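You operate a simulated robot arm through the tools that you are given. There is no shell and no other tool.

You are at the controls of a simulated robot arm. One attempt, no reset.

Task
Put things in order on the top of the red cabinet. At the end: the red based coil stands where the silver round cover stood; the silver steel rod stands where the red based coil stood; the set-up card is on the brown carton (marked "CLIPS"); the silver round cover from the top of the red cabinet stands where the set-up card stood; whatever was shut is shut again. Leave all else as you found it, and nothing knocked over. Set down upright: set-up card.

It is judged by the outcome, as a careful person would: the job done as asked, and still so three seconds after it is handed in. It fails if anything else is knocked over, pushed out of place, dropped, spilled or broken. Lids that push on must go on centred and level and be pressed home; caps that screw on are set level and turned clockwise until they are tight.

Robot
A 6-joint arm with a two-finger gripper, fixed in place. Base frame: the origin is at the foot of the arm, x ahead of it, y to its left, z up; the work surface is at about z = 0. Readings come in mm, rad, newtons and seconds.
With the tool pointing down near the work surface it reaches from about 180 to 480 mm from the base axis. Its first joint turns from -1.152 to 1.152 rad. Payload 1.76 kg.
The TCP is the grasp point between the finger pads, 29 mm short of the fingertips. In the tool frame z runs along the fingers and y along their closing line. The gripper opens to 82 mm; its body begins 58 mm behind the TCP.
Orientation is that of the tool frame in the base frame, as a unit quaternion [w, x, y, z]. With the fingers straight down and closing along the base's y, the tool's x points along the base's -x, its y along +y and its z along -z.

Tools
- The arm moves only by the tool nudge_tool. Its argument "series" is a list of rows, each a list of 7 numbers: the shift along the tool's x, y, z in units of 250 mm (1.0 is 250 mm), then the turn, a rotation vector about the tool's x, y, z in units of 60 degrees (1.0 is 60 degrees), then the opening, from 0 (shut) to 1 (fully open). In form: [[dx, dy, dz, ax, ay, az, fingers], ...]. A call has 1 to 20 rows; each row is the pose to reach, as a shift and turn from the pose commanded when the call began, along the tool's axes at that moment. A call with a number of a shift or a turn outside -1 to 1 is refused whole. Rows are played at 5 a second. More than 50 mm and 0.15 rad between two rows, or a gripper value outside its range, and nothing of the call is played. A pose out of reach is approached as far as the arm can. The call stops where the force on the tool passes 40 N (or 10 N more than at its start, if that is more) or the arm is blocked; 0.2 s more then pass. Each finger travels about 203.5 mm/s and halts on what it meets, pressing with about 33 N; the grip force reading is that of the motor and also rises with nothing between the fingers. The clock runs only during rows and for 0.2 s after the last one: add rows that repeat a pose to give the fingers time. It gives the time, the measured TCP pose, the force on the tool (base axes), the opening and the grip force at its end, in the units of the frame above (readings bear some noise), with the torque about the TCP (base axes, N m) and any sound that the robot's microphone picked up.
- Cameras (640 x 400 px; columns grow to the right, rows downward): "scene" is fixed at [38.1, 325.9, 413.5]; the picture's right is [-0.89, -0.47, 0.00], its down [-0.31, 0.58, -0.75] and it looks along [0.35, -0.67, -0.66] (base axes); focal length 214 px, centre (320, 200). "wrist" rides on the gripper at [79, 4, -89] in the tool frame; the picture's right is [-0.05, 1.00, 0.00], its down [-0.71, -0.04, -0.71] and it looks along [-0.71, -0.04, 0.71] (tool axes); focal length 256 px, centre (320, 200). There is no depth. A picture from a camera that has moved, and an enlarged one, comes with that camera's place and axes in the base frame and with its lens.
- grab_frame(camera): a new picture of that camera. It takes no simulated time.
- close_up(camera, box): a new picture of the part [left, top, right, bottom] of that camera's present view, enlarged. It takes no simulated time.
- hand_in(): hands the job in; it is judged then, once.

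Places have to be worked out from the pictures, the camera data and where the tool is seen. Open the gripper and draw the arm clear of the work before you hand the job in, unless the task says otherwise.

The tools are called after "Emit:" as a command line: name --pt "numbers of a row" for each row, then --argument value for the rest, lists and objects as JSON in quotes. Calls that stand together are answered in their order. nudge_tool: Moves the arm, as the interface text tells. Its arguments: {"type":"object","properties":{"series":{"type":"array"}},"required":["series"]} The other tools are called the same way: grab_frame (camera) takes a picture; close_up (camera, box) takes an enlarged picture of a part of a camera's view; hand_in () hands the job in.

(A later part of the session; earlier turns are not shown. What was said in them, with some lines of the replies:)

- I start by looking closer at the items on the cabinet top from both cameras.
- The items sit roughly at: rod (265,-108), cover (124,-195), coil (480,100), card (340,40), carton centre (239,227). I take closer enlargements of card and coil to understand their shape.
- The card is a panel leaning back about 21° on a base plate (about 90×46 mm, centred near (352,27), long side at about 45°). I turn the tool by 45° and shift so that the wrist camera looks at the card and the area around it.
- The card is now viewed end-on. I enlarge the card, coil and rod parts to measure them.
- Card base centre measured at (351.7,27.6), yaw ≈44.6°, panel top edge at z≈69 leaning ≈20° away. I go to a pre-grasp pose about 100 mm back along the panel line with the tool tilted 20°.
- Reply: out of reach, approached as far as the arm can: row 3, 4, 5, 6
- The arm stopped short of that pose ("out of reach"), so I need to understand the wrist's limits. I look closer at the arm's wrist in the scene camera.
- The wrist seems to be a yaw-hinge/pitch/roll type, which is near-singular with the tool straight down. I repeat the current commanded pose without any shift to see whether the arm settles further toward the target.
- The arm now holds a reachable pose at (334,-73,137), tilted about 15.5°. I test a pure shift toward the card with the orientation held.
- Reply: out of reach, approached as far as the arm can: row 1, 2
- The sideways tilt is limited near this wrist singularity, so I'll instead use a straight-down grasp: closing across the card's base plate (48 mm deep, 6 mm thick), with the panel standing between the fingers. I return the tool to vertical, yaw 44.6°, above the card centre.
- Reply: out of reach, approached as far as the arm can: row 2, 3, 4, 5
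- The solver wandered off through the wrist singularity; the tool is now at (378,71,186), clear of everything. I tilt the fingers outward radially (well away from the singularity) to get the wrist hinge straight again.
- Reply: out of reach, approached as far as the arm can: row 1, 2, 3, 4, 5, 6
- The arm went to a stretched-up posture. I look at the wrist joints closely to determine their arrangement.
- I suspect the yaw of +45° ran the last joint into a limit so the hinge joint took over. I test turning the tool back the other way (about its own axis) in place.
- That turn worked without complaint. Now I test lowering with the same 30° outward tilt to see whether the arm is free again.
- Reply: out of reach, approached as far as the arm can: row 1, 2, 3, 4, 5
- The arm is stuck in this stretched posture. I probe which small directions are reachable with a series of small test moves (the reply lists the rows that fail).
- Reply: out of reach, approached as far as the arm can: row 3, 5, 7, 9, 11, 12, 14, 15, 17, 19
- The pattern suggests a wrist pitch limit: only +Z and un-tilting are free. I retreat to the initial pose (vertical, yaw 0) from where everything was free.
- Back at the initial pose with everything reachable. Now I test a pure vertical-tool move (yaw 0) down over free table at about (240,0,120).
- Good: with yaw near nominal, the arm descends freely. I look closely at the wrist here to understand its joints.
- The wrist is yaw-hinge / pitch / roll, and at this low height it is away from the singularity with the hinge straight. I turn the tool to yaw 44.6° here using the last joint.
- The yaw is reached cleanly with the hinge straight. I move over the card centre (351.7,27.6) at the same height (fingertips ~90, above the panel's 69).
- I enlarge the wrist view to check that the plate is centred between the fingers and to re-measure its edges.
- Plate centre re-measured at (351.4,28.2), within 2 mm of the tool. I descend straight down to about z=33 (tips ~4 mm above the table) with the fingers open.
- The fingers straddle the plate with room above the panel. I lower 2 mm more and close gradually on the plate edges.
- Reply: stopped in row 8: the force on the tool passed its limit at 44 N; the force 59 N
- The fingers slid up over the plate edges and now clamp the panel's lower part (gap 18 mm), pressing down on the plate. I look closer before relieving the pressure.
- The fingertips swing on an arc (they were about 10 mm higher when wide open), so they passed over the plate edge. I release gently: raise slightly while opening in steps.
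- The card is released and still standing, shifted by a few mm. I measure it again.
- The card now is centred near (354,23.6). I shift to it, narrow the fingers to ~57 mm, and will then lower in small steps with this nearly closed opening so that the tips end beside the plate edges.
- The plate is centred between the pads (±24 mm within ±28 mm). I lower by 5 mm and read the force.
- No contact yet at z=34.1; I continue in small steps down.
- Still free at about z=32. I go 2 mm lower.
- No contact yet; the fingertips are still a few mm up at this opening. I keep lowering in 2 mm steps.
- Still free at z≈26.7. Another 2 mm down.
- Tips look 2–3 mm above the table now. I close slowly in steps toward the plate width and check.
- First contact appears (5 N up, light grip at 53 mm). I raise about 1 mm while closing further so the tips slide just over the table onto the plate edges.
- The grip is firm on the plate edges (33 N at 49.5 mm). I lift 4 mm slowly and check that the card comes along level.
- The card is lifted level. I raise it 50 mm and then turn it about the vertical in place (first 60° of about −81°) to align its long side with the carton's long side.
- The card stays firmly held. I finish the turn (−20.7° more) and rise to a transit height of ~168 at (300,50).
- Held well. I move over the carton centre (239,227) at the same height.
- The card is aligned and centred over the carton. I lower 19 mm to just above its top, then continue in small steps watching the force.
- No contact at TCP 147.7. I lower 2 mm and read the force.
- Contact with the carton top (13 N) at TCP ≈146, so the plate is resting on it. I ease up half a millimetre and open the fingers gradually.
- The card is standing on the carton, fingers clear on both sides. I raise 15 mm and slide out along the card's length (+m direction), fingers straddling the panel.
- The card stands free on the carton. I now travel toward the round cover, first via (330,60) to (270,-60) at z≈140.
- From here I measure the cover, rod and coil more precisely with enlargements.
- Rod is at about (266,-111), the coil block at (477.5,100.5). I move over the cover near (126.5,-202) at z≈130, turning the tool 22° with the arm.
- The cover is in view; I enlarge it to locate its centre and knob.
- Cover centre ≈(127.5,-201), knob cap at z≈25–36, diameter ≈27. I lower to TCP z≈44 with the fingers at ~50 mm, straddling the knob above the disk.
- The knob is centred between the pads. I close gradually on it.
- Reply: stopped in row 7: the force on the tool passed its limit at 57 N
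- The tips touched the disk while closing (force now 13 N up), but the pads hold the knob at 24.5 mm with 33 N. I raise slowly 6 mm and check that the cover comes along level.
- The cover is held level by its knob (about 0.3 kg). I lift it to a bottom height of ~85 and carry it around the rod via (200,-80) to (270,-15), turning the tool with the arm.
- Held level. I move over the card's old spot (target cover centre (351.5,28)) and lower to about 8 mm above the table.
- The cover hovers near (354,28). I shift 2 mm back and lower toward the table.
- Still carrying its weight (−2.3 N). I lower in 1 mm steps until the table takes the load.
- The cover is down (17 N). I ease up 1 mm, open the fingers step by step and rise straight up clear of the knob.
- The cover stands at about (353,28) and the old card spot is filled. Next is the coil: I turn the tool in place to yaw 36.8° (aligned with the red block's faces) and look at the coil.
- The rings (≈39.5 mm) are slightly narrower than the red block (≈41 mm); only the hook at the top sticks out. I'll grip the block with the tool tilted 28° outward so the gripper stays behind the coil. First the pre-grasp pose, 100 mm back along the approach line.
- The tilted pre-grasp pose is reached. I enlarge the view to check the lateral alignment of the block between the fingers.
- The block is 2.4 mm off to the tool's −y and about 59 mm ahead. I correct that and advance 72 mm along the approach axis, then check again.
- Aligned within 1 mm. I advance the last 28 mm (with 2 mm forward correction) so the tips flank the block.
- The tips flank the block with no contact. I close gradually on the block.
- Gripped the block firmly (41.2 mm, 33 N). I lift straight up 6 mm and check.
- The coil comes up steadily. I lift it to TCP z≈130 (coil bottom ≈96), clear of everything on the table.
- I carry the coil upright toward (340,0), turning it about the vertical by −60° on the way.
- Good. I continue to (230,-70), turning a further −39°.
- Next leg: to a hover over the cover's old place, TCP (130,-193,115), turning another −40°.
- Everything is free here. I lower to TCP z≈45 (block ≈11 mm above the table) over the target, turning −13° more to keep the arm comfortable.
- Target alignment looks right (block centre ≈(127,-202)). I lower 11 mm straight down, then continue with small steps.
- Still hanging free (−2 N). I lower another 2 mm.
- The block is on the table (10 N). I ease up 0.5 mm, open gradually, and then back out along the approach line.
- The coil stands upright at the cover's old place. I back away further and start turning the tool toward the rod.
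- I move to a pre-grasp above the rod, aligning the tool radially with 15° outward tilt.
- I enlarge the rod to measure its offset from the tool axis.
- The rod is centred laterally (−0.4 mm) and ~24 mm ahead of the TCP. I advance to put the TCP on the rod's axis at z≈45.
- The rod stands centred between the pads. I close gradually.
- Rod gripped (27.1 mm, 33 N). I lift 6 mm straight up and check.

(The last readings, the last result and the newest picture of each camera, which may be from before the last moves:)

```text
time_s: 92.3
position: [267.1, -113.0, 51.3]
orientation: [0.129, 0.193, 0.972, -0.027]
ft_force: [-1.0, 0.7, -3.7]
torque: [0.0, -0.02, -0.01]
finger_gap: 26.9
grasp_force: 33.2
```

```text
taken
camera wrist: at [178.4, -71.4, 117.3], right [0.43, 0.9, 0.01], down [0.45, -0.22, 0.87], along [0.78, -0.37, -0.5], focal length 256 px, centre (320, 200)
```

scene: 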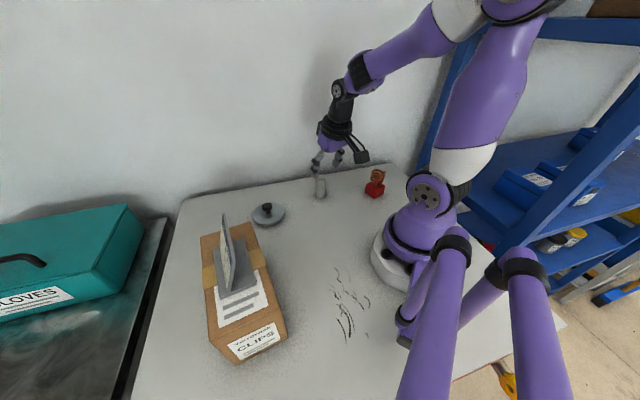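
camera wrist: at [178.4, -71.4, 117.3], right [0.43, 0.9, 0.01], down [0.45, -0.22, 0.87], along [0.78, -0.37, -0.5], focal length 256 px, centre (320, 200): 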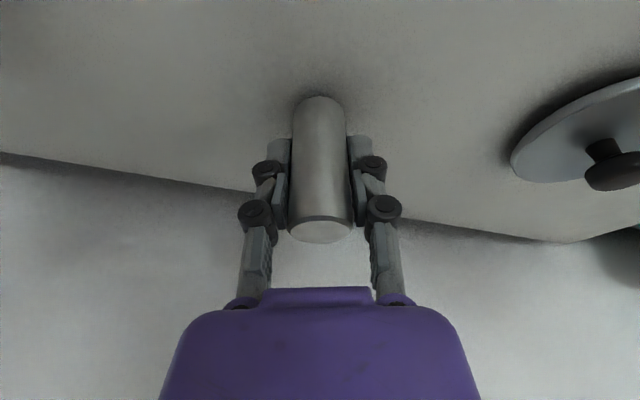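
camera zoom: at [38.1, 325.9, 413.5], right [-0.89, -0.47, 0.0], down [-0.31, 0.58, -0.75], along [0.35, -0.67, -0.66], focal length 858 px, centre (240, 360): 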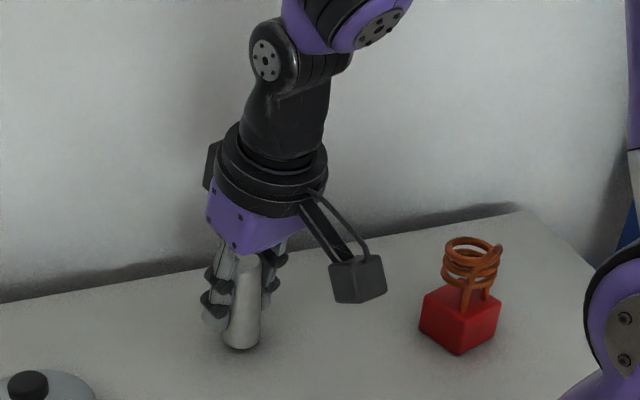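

The rod is held steady (≈0.35 kg). I lift it to TCP z≈120 and carry it to an intermediate point (370,-10).

Emit:
nudge_tool --pt "-0.036 0 -0.133 0 0 0 0.1" --pt "-0.071 0 -0.265 0 0 0 0.1" --pt "-0.125 0.134 -0.251 -0.018 0 -0.069 0.1" --pt "-0.179 0.268 -0.237 -0.037 -0.001 -0.137 0.1" --pt "-0.233 0.402 -0.224 -0.055 -0.001 -0.206 0.1" --pt "-0.287 0.536 -0.21 -0.074 -0.002 -0.274 0.1" --pt "-0.287 0.536 -0.21 -0.074 -0.002 -0.274 0.1"

Emit:
grab_frame --camera "scene"

Emit:
grab_frame --camera "wrist"

```text
time_s: 93.9
position: [371.2, -9.0, 118.0]
orientation: [0.131, 0.047, 0.99, -0.009]
ft_force: [0.4, 0.0, -3.9]
torque: [-0.01, -0.03, 0.01]
finger_gap: 26.9
grasp_force: 32.7
```

```text
taken
```

scene: 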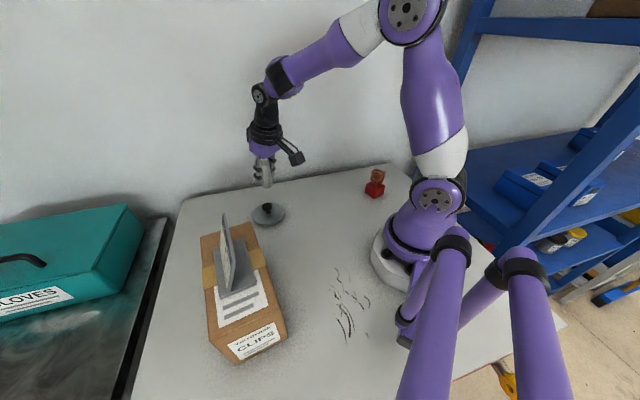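

```text
taken
camera wrist: at [271.8, 4.1, 184.1], right [0.15, 0.99, 0.01], down [0.49, -0.08, 0.87], along [0.86, -0.12, -0.5], focal length 256 px, centre (320, 200)
```

wrist: 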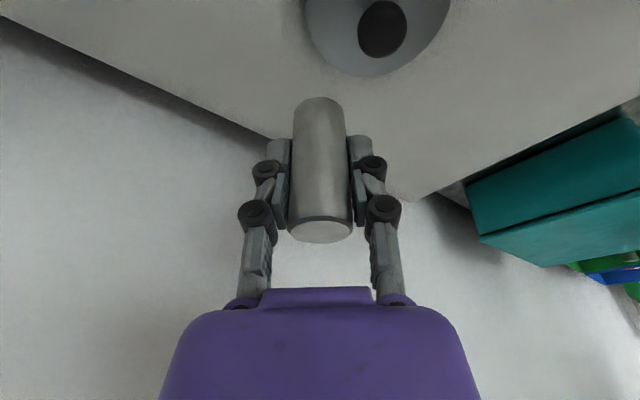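

I continue to the coil's old place (target rod axis (480.5,100)), staying at z≈120.

Emit:
nudge_tool --pt "-0.094 0.119 0.022 -0.02 0 -0.074 0.1" --pt "-0.188 0.237 0.045 -0.04 -0.001 -0.149 0.1" --pt "-0.281 0.356 0.068 -0.06 -0.001 -0.223 0.1" --pt "-0.375 0.474 0.09 -0.08 -0.002 -0.297 0.1" --pt "-0.375 0.474 0.09 -0.08 -0.002 -0.297 0.1"

Emit:
grab_frame --camera "scene"

Emit:
grab_frame --camera "wrist"

```text
time_s: 95.1
position: [476.3, 98.9, 121.5]
orientation: [0.131, -0.112, 0.985, 0.013]
ft_force: [0.7, -0.6, -2.9]
torque: [0.01, -0.01, -0.01]
finger_gap: 27.0
grasp_force: 33.5
```

```text
taken
```

scene: 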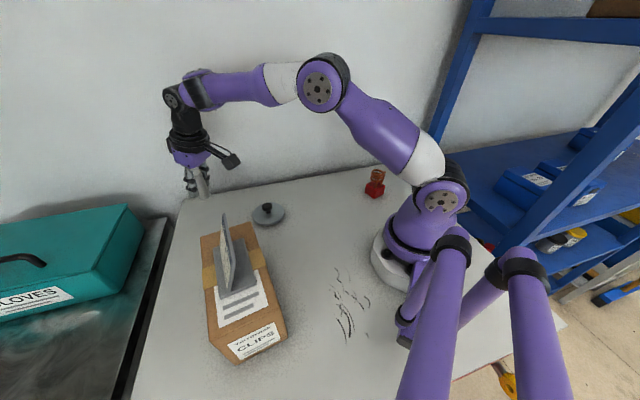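

```text
taken
camera wrist: at [378.7, 81.1, 186.4], right [-0.18, 0.98, 0.01], down [0.49, 0.08, 0.87], along [0.85, 0.16, -0.5], focal length 256 px, centre (320, 200)
```

wrist: 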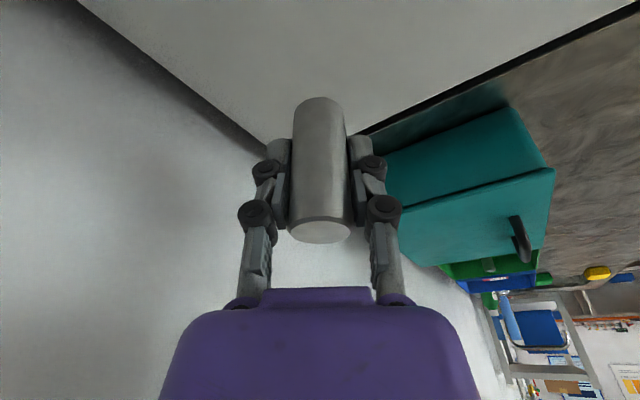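

The rod hovers over the target. I lower it straight down 66 mm, to about 8 mm above the table, and check.

Emit:
nudge_tool --pt "0.019 0 0.07 0 0 0 0.1" --pt "0.038 0 0.14 0 0 0 0.1" --pt "0.055 0 0.205 0 0 0 0.1" --pt "0.0689 0 0.2549 0 0 0 0.1" --pt "0.0689 0 0.2549 0 0 0 0.1"

Emit:
close_up --camera "scene" --box '[160, 120, 280, 230]'

Emit:
grab_frame --camera "wrist"

```text
time_s: 96.3
position: [477.1, 97.5, 56.3]
orientation: [0.131, -0.113, 0.985, 0.012]
ft_force: [-0.1, -0.8, -3.4]
torque: [0.03, -0.05, 0.0]
finger_gap: 26.7
grasp_force: 32.7
```

```text
3.64 times, centred on (220, 175) of scene
camera zoom: at [38.1, 325.9, 413.5], right [-0.89, -0.47, 0.0], down [-0.31, 0.58, -0.75], along [0.35, -0.67, -0.66], focal length 780 px, centre (684, 291)
```

zoom: 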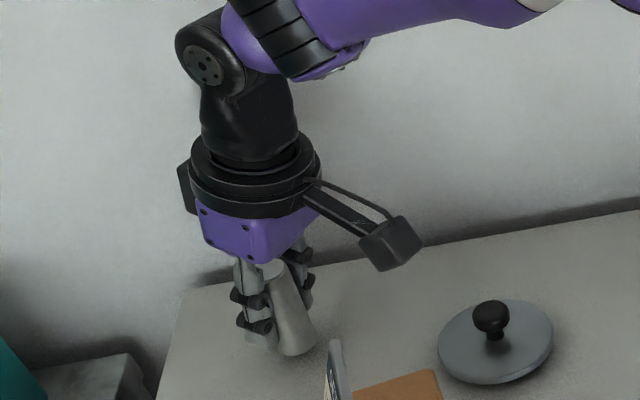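

```text
taken
camera wrist: at [379.7, 79.1, 122.0], right [-0.17, 0.98, 0.01], down [0.49, 0.08, 0.87], along [0.85, 0.16, -0.5], focal length 256 px, centre (320, 200)
```

wrist: 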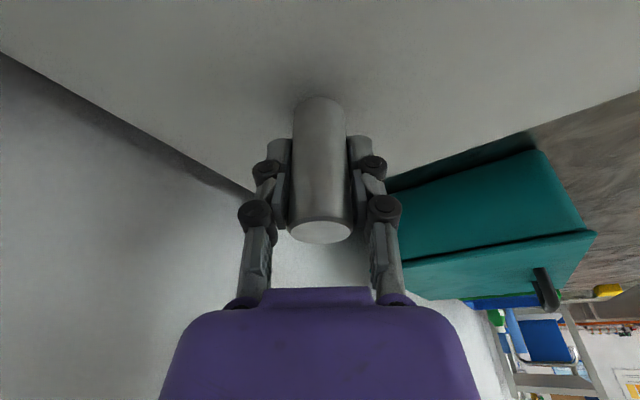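

Rod base by the scene camera at (476.5,99.7), coil was at (478,100) by the same view. I shift ~1.7 mm outward and lower 7 mm more.

Emit:
nudge_tool --pt "-0.004 0.001 0.01 0 0 0 0.1" --pt "-0.002 0.002 0.02 0 0 0 0.1" --pt "0.0003 0.002 0.029 0 0 0 0.1" --pt "0.0003 0.002 0.029 0 0 0 0.1"

```text
time_s: 97.3
position: [479.3, 99.4, 48.7]
orientation: [0.132, -0.113, 0.985, 0.013]
ft_force: [-0.1, 0.1, -2.5]
torque: [0.02, 0.01, 0.01]
finger_gap: 27.0
grasp_force: 32.8
```

Still hanging (−2.5 N) at z≈48.7. I lower 1.5 mm at a time until contact.

Emit:
nudge_tool --pt "0.0008 0 0.003 0 0 0 0.1" --pt "0.0016 0 0.006 0 0 0 0.1" --pt "0.0016 0 0.006 0 0 0 0.1"

```text
time_s: 98.1
position: [480.1, 99.3, 47.9]
orientation: [0.131, -0.113, 0.985, 0.012]
ft_force: [0.7, -0.6, -2.6]
torque: [0.02, 0.03, 0.02]
finger_gap: 26.9
grasp_force: 32.8
```

Emit:
nudge_tool --pt "0.0008 0 0.003 0 0 0 0.1" --pt "0.0016 0 0.006 0 0 0 0.1" --pt "0.0016 0 0.006 0 0 0 0.1"

```text
time_s: 98.9
position: [478.3, 98.7, 46.4]
orientation: [0.132, -0.113, 0.985, 0.012]
ft_force: [-0.4, 0.2, -3.0]
torque: [0.02, 0.04, -0.01]
finger_gap: 26.8
grasp_force: 32.9
```

No contact yet at z≈46.4; another 1 mm.

Emit:
nudge_tool --pt "0.0006 0 0.002 0 0 0 0.1" --pt "0.001 0 0.004 0 0 0 0.1" --pt "0.001 0 0.004 0 0 0 0.1"

Emit:
close_up --camera "scene" --box '[180, 160, 270, 230]'

```text
time_s: 99.7
position: [480.8, 99.3, 45.8]
orientation: [0.131, -0.113, 0.985, 0.012]
ft_force: [-3.9, -1.2, 7.2]
torque: [-0.02, 0.29, 0.04]
finger_gap: 26.6
grasp_force: 33.6
```

```text
5.71 times, centred on (225, 195) of scene
camera zoom: at [38.1, 325.9, 413.5], right [-0.89, -0.47, 0.0], down [-0.31, 0.58, -0.75], along [0.35, -0.67, -0.66], focal length 1226 px, centre (863, 229)
```

zoom: 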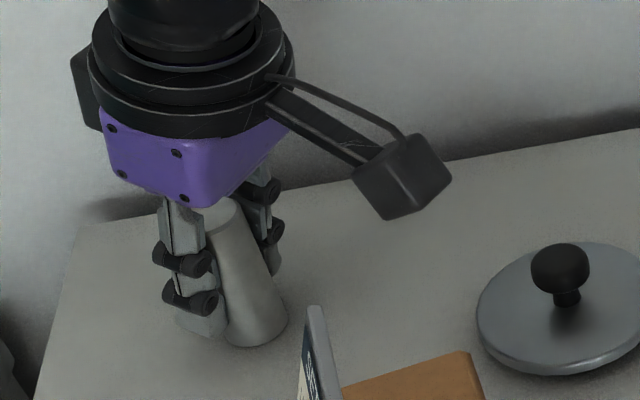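

The rod's base is on the table (7 N, first at its rear edge). I level it by 0.4°, ease up slightly, then open the fingers gradually.

Emit:
nudge_tool --pt "-0.0002 0 -0.0008 0 0.0035 0 0.1" --pt "-0.0003 0 -0.0012 0 0.007 0 0.1" --pt "-0.0003 0 -0.0012 0 0.007 0 0.1"

```text
time_s: 100.5
position: [480.8, 99.2, 46.3]
orientation: [0.129, -0.112, 0.985, 0.012]
ft_force: [3.3, -3.3, 8.9]
torque: [-0.09, -0.25, -0.08]
finger_gap: 27.1
grasp_force: 33.3
```

Now the front edge carries slightly; I turn back half of that (0.2°) and release gradually.

Emit:
nudge_tool --pt "-0.0001 0 -0.0006 0 -0.003 0 0.1" --pt "-0.0001 0 -0.0008 0 -0.003 0 0.1" --pt "-0.0001 0 -0.0008 0 -0.003 0 0.335" --pt "-0.0001 0 -0.0008 0 -0.003 0 0.345" --pt "-0.0001 0 -0.0008 0 -0.003 0 0.36" --pt "-0.0001 0 -0.0008 0 -0.003 0 0.39" --pt "-0.0001 0 -0.0008 0 -0.003 0 0.45" --pt "-0.0001 0 -0.0008 0 -0.003 0 0.55" --pt "-0.0001 0 -0.0008 0 -0.003 0 0.65" --pt "-0.0001 0 -0.0008 0 -0.003 0 0.65"

Emit:
close_up --camera "scene" --box '[180, 160, 270, 230]'

Emit:
grab_frame --camera "wrist"

```text
time_s: 102.7
position: [479.9, 98.8, 45.0]
orientation: [0.13, -0.112, 0.985, 0.012]
ft_force: [0.3, -0.7, -0.3]
torque: [0.0, -0.01, -0.01]
finger_gap: 53.3
grasp_force: 0.0
```

```text
5.71 times, centred on (225, 195) of scene
camera zoom: at [38.1, 325.9, 413.5], right [-0.89, -0.47, 0.0], down [-0.31, 0.58, -0.75], along [0.35, -0.67, -0.66], focal length 1226 px, centre (863, 229)
```

zoom: 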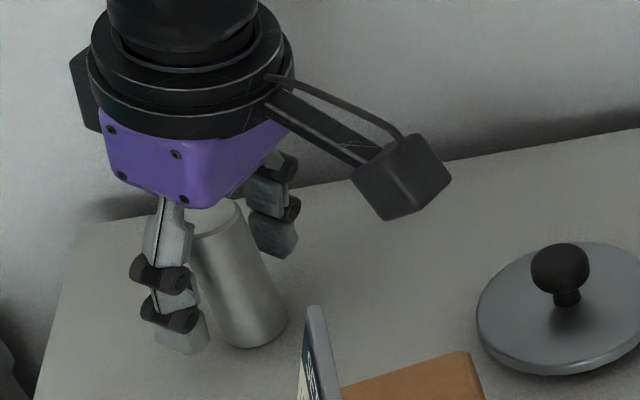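

```text
taken
camera wrist: at [382.2, 80.9, 111.3], right [-0.17, 0.98, 0.01], down [0.49, 0.08, 0.87], along [0.85, 0.15, -0.5], focal length 256 px, centre (320, 200)
```

wrist: 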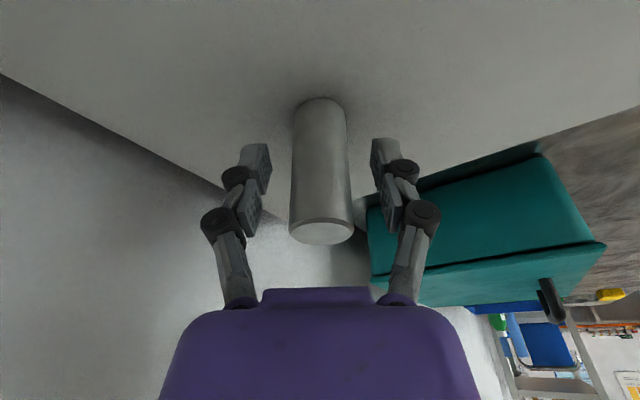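

The rod stands free. I back out along the tool axis by 100 mm and take a look at everything.

Emit:
nudge_tool --pt "0 0 -0.05 0 0 0 0.7" --pt "0 0 -0.12 0 0 0 0.75" --pt "0 0 -0.22 0 0 0 0.75" --pt "0 0 -0.32 0 0 0 0.75" --pt "0 0 -0.4 0 0 0 0.75" --pt "0 0 -0.4 0 0 0 0.75"

Emit:
grab_frame --camera "wrist"

Emit:
grab_frame --camera "scene"

```text
time_s: 104.1
position: [454.3, 94.6, 141.7]
orientation: [0.13, -0.112, 0.985, 0.012]
ft_force: [0.6, -1.3, -0.3]
torque: [0.02, 0.03, -0.02]
finger_gap: 61.5
grasp_force: 0.1
```

```text
taken
camera wrist: at [356.4, 75.5, 207.7], right [-0.17, 0.98, 0.01], down [0.49, 0.08, 0.87], along [0.85, 0.15, -0.5], focal length 256 px, centre (320, 200)
```

wrist: 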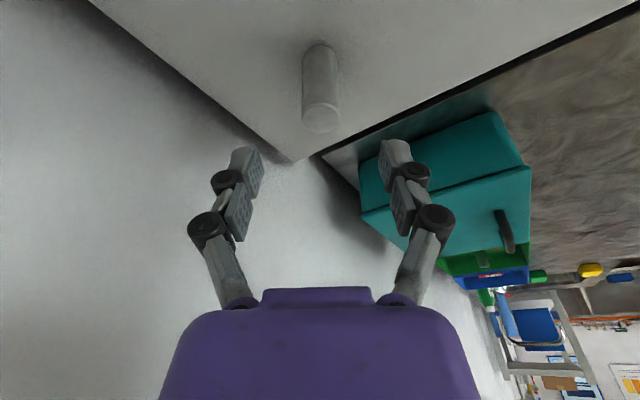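

```text
taken
```

scene: 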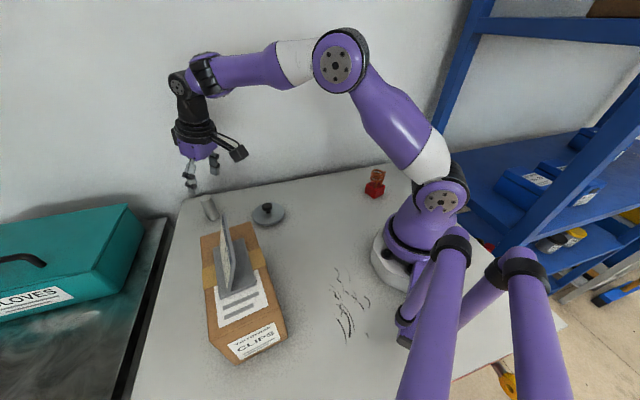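

All four are placed. I draw the arm back to a clear pose over open table at (300,-40,160) and then inspect each item.

Emit:
nudge_tool --pt "0.113 -0.065 -0.044 0 0 0 0.75" --pt "0.225 -0.13 -0.088 0 0 0 0.75" --pt "0.338 -0.195 -0.132 0 0 0 0.75" --pt "0.451 -0.26 -0.176 0 0 0 0.75" --pt "0.563 -0.325 -0.22 0 0 0 0.75" --pt "0.676 -0.39 -0.264 0 0 0 0.8" --pt "0.676 -0.39 -0.264 0 0 0 0.8"

Emit:
grab_frame --camera "scene"

Emit:
close_up --camera "scene" --box '[180, 160, 300, 320]'

Emit:
close_up --camera "scene" --box '[340, 150, 420, 220]'

Emit:
close_up --camera "scene" --box '[185, 180, 300, 235]'

```text
time_s: 105.7
position: [301.2, -41.2, 162.3]
orientation: [0.129, -0.113, 0.985, 0.012]
ft_force: [-0.2, 0.0, -0.4]
torque: [0.0, 0.03, 0.01]
finger_gap: 65.6
grasp_force: 0.0
```

```text
taken
```

scene: 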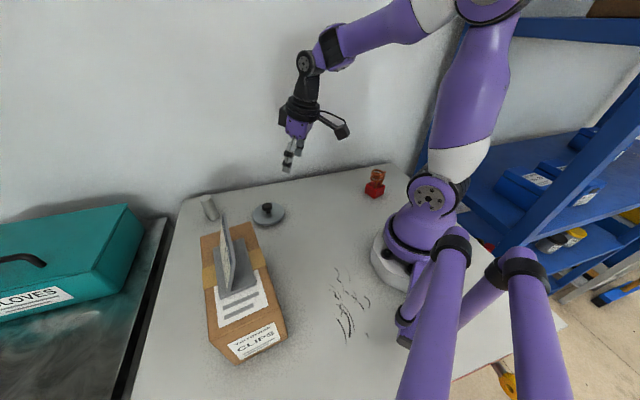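

```text
2.50 times, centred on (240, 240) of scene
camera zoom: at [38.1, 325.9, 413.5], right [-0.89, -0.47, 0.0], down [-0.31, 0.58, -0.75], along [0.35, -0.67, -0.66], focal length 536 px, centre (520, 100)
```

zoom: 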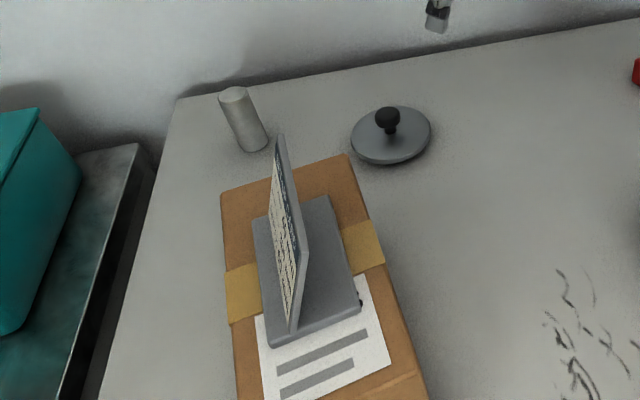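

```text
5.71 times, centred on (380, 185) of scene
camera zoom: at [38.1, 325.9, 413.5], right [-0.89, -0.47, 0.0], down [-0.31, 0.58, -0.75], along [0.35, -0.67, -0.66], focal length 1226 px, centre (-23, 286)
```

zoom: 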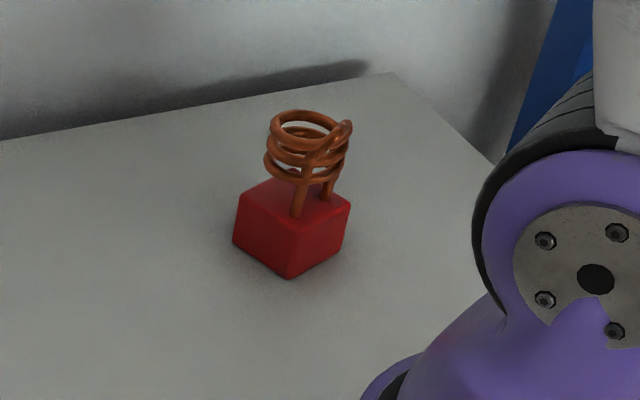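

```text
5.57 times, centred on (242, 208) of scene
camera zoom: at [38.1, 325.9, 413.5], right [-0.89, -0.47, 0.0], down [-0.31, 0.58, -0.75], along [0.35, -0.67, -0.66], focal length 1194 px, centre (751, 158)
```

zoom: 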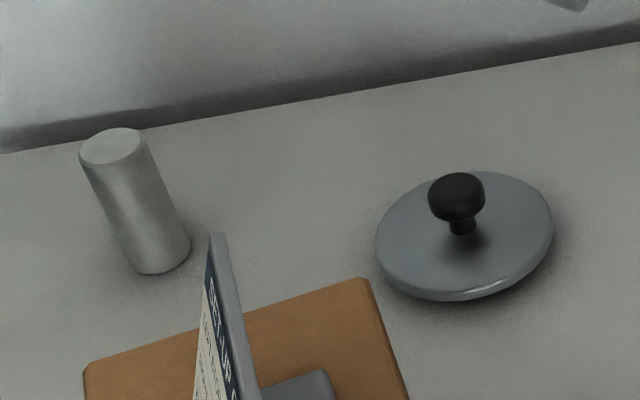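

Scene measurements: coil block at ≈(127,-203), cover ≈(353,26), rod ≈(477,102), card upright on the carton — all as wanted. I open the gripper fully and raise the arm a little more so it is well clear, then check once more.

Emit:
nudge_tool --pt "-0.014 0 -0.052 0 0 0 1" --pt "-0.028 0 -0.104 0 0 0 1" --pt "-0.042 0 -0.155 0 0 0 1" --pt "-0.042 0 -0.155 0 0 0 1" --pt "-0.042 0 -0.155 0 0 0 1"

Emit:
grab_frame --camera "scene"

Emit:
grab_frame --camera "wrist"

```text
time_s: 106.9
position: [301.5, -40.9, 203.2]
orientation: [0.129, -0.113, 0.985, 0.012]
ft_force: [1.3, -0.1, 0.2]
torque: [0.0, 0.02, 0.0]
finger_gap: 82.2
grasp_force: 0.0
```

```text
taken
```

scene: 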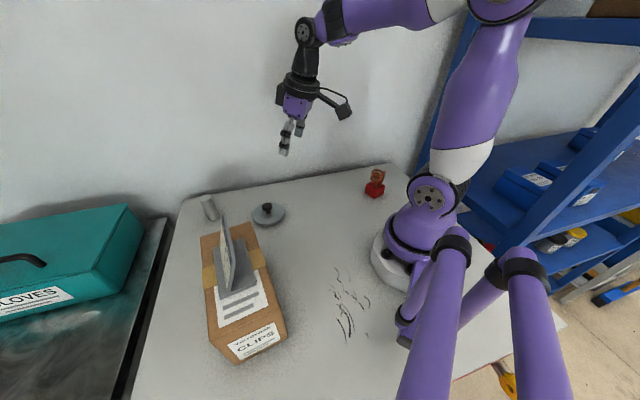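

```text
taken
camera wrist: at [203.9, -59.9, 269.6], right [-0.17, 0.98, 0.01], down [0.49, 0.08, 0.87], along [0.85, 0.15, -0.5], focal length 256 px, centre (320, 200)
```

wrist: 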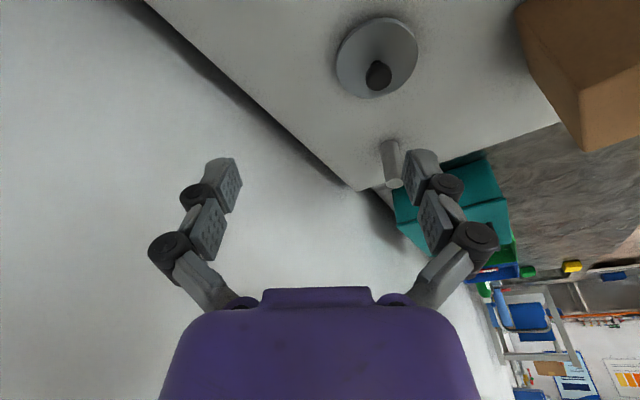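

The gripper is open and the arm is clear. The card stands upright on the carton and the carton has not moved. The cover is at the card's old place, the coil at the cover's, and the rod at the coil's, so I hand the job in.

Emit:
hand_in

```text
The job is handed in.
```

I handed the job in with all four items placed as asked. Nothing else was knocked over or moved, and nothing was opened, so nothing needed shutting again.

| Item | Now stands | Offset from target (camera estimate) |
|---|---|---|
| Red based coil | Where the silver round cover stood | About 1–2 mm |
| Silver steel rod | Where the red based coil stood | About 2 mm |
| Silver round cover | Where the set-up card stood | About 2–4 mm |
| Set-up card | Upright on the carton marked "CLIPS", centred and lined up with its long side | Near the middle of the top |

- **Set-up card:** my first grip slid off its base plate and pressed down on it (the force reading reached 59 N). It shifted about 5 mm but stayed standing. I released it and gripped it again before lifting.
- **Silver cover:** the fingertips touched the disk while closing on the knob (57 N at the peak). It was still level when lifted and set down.

The gripper is open and the arm is drawn clear.
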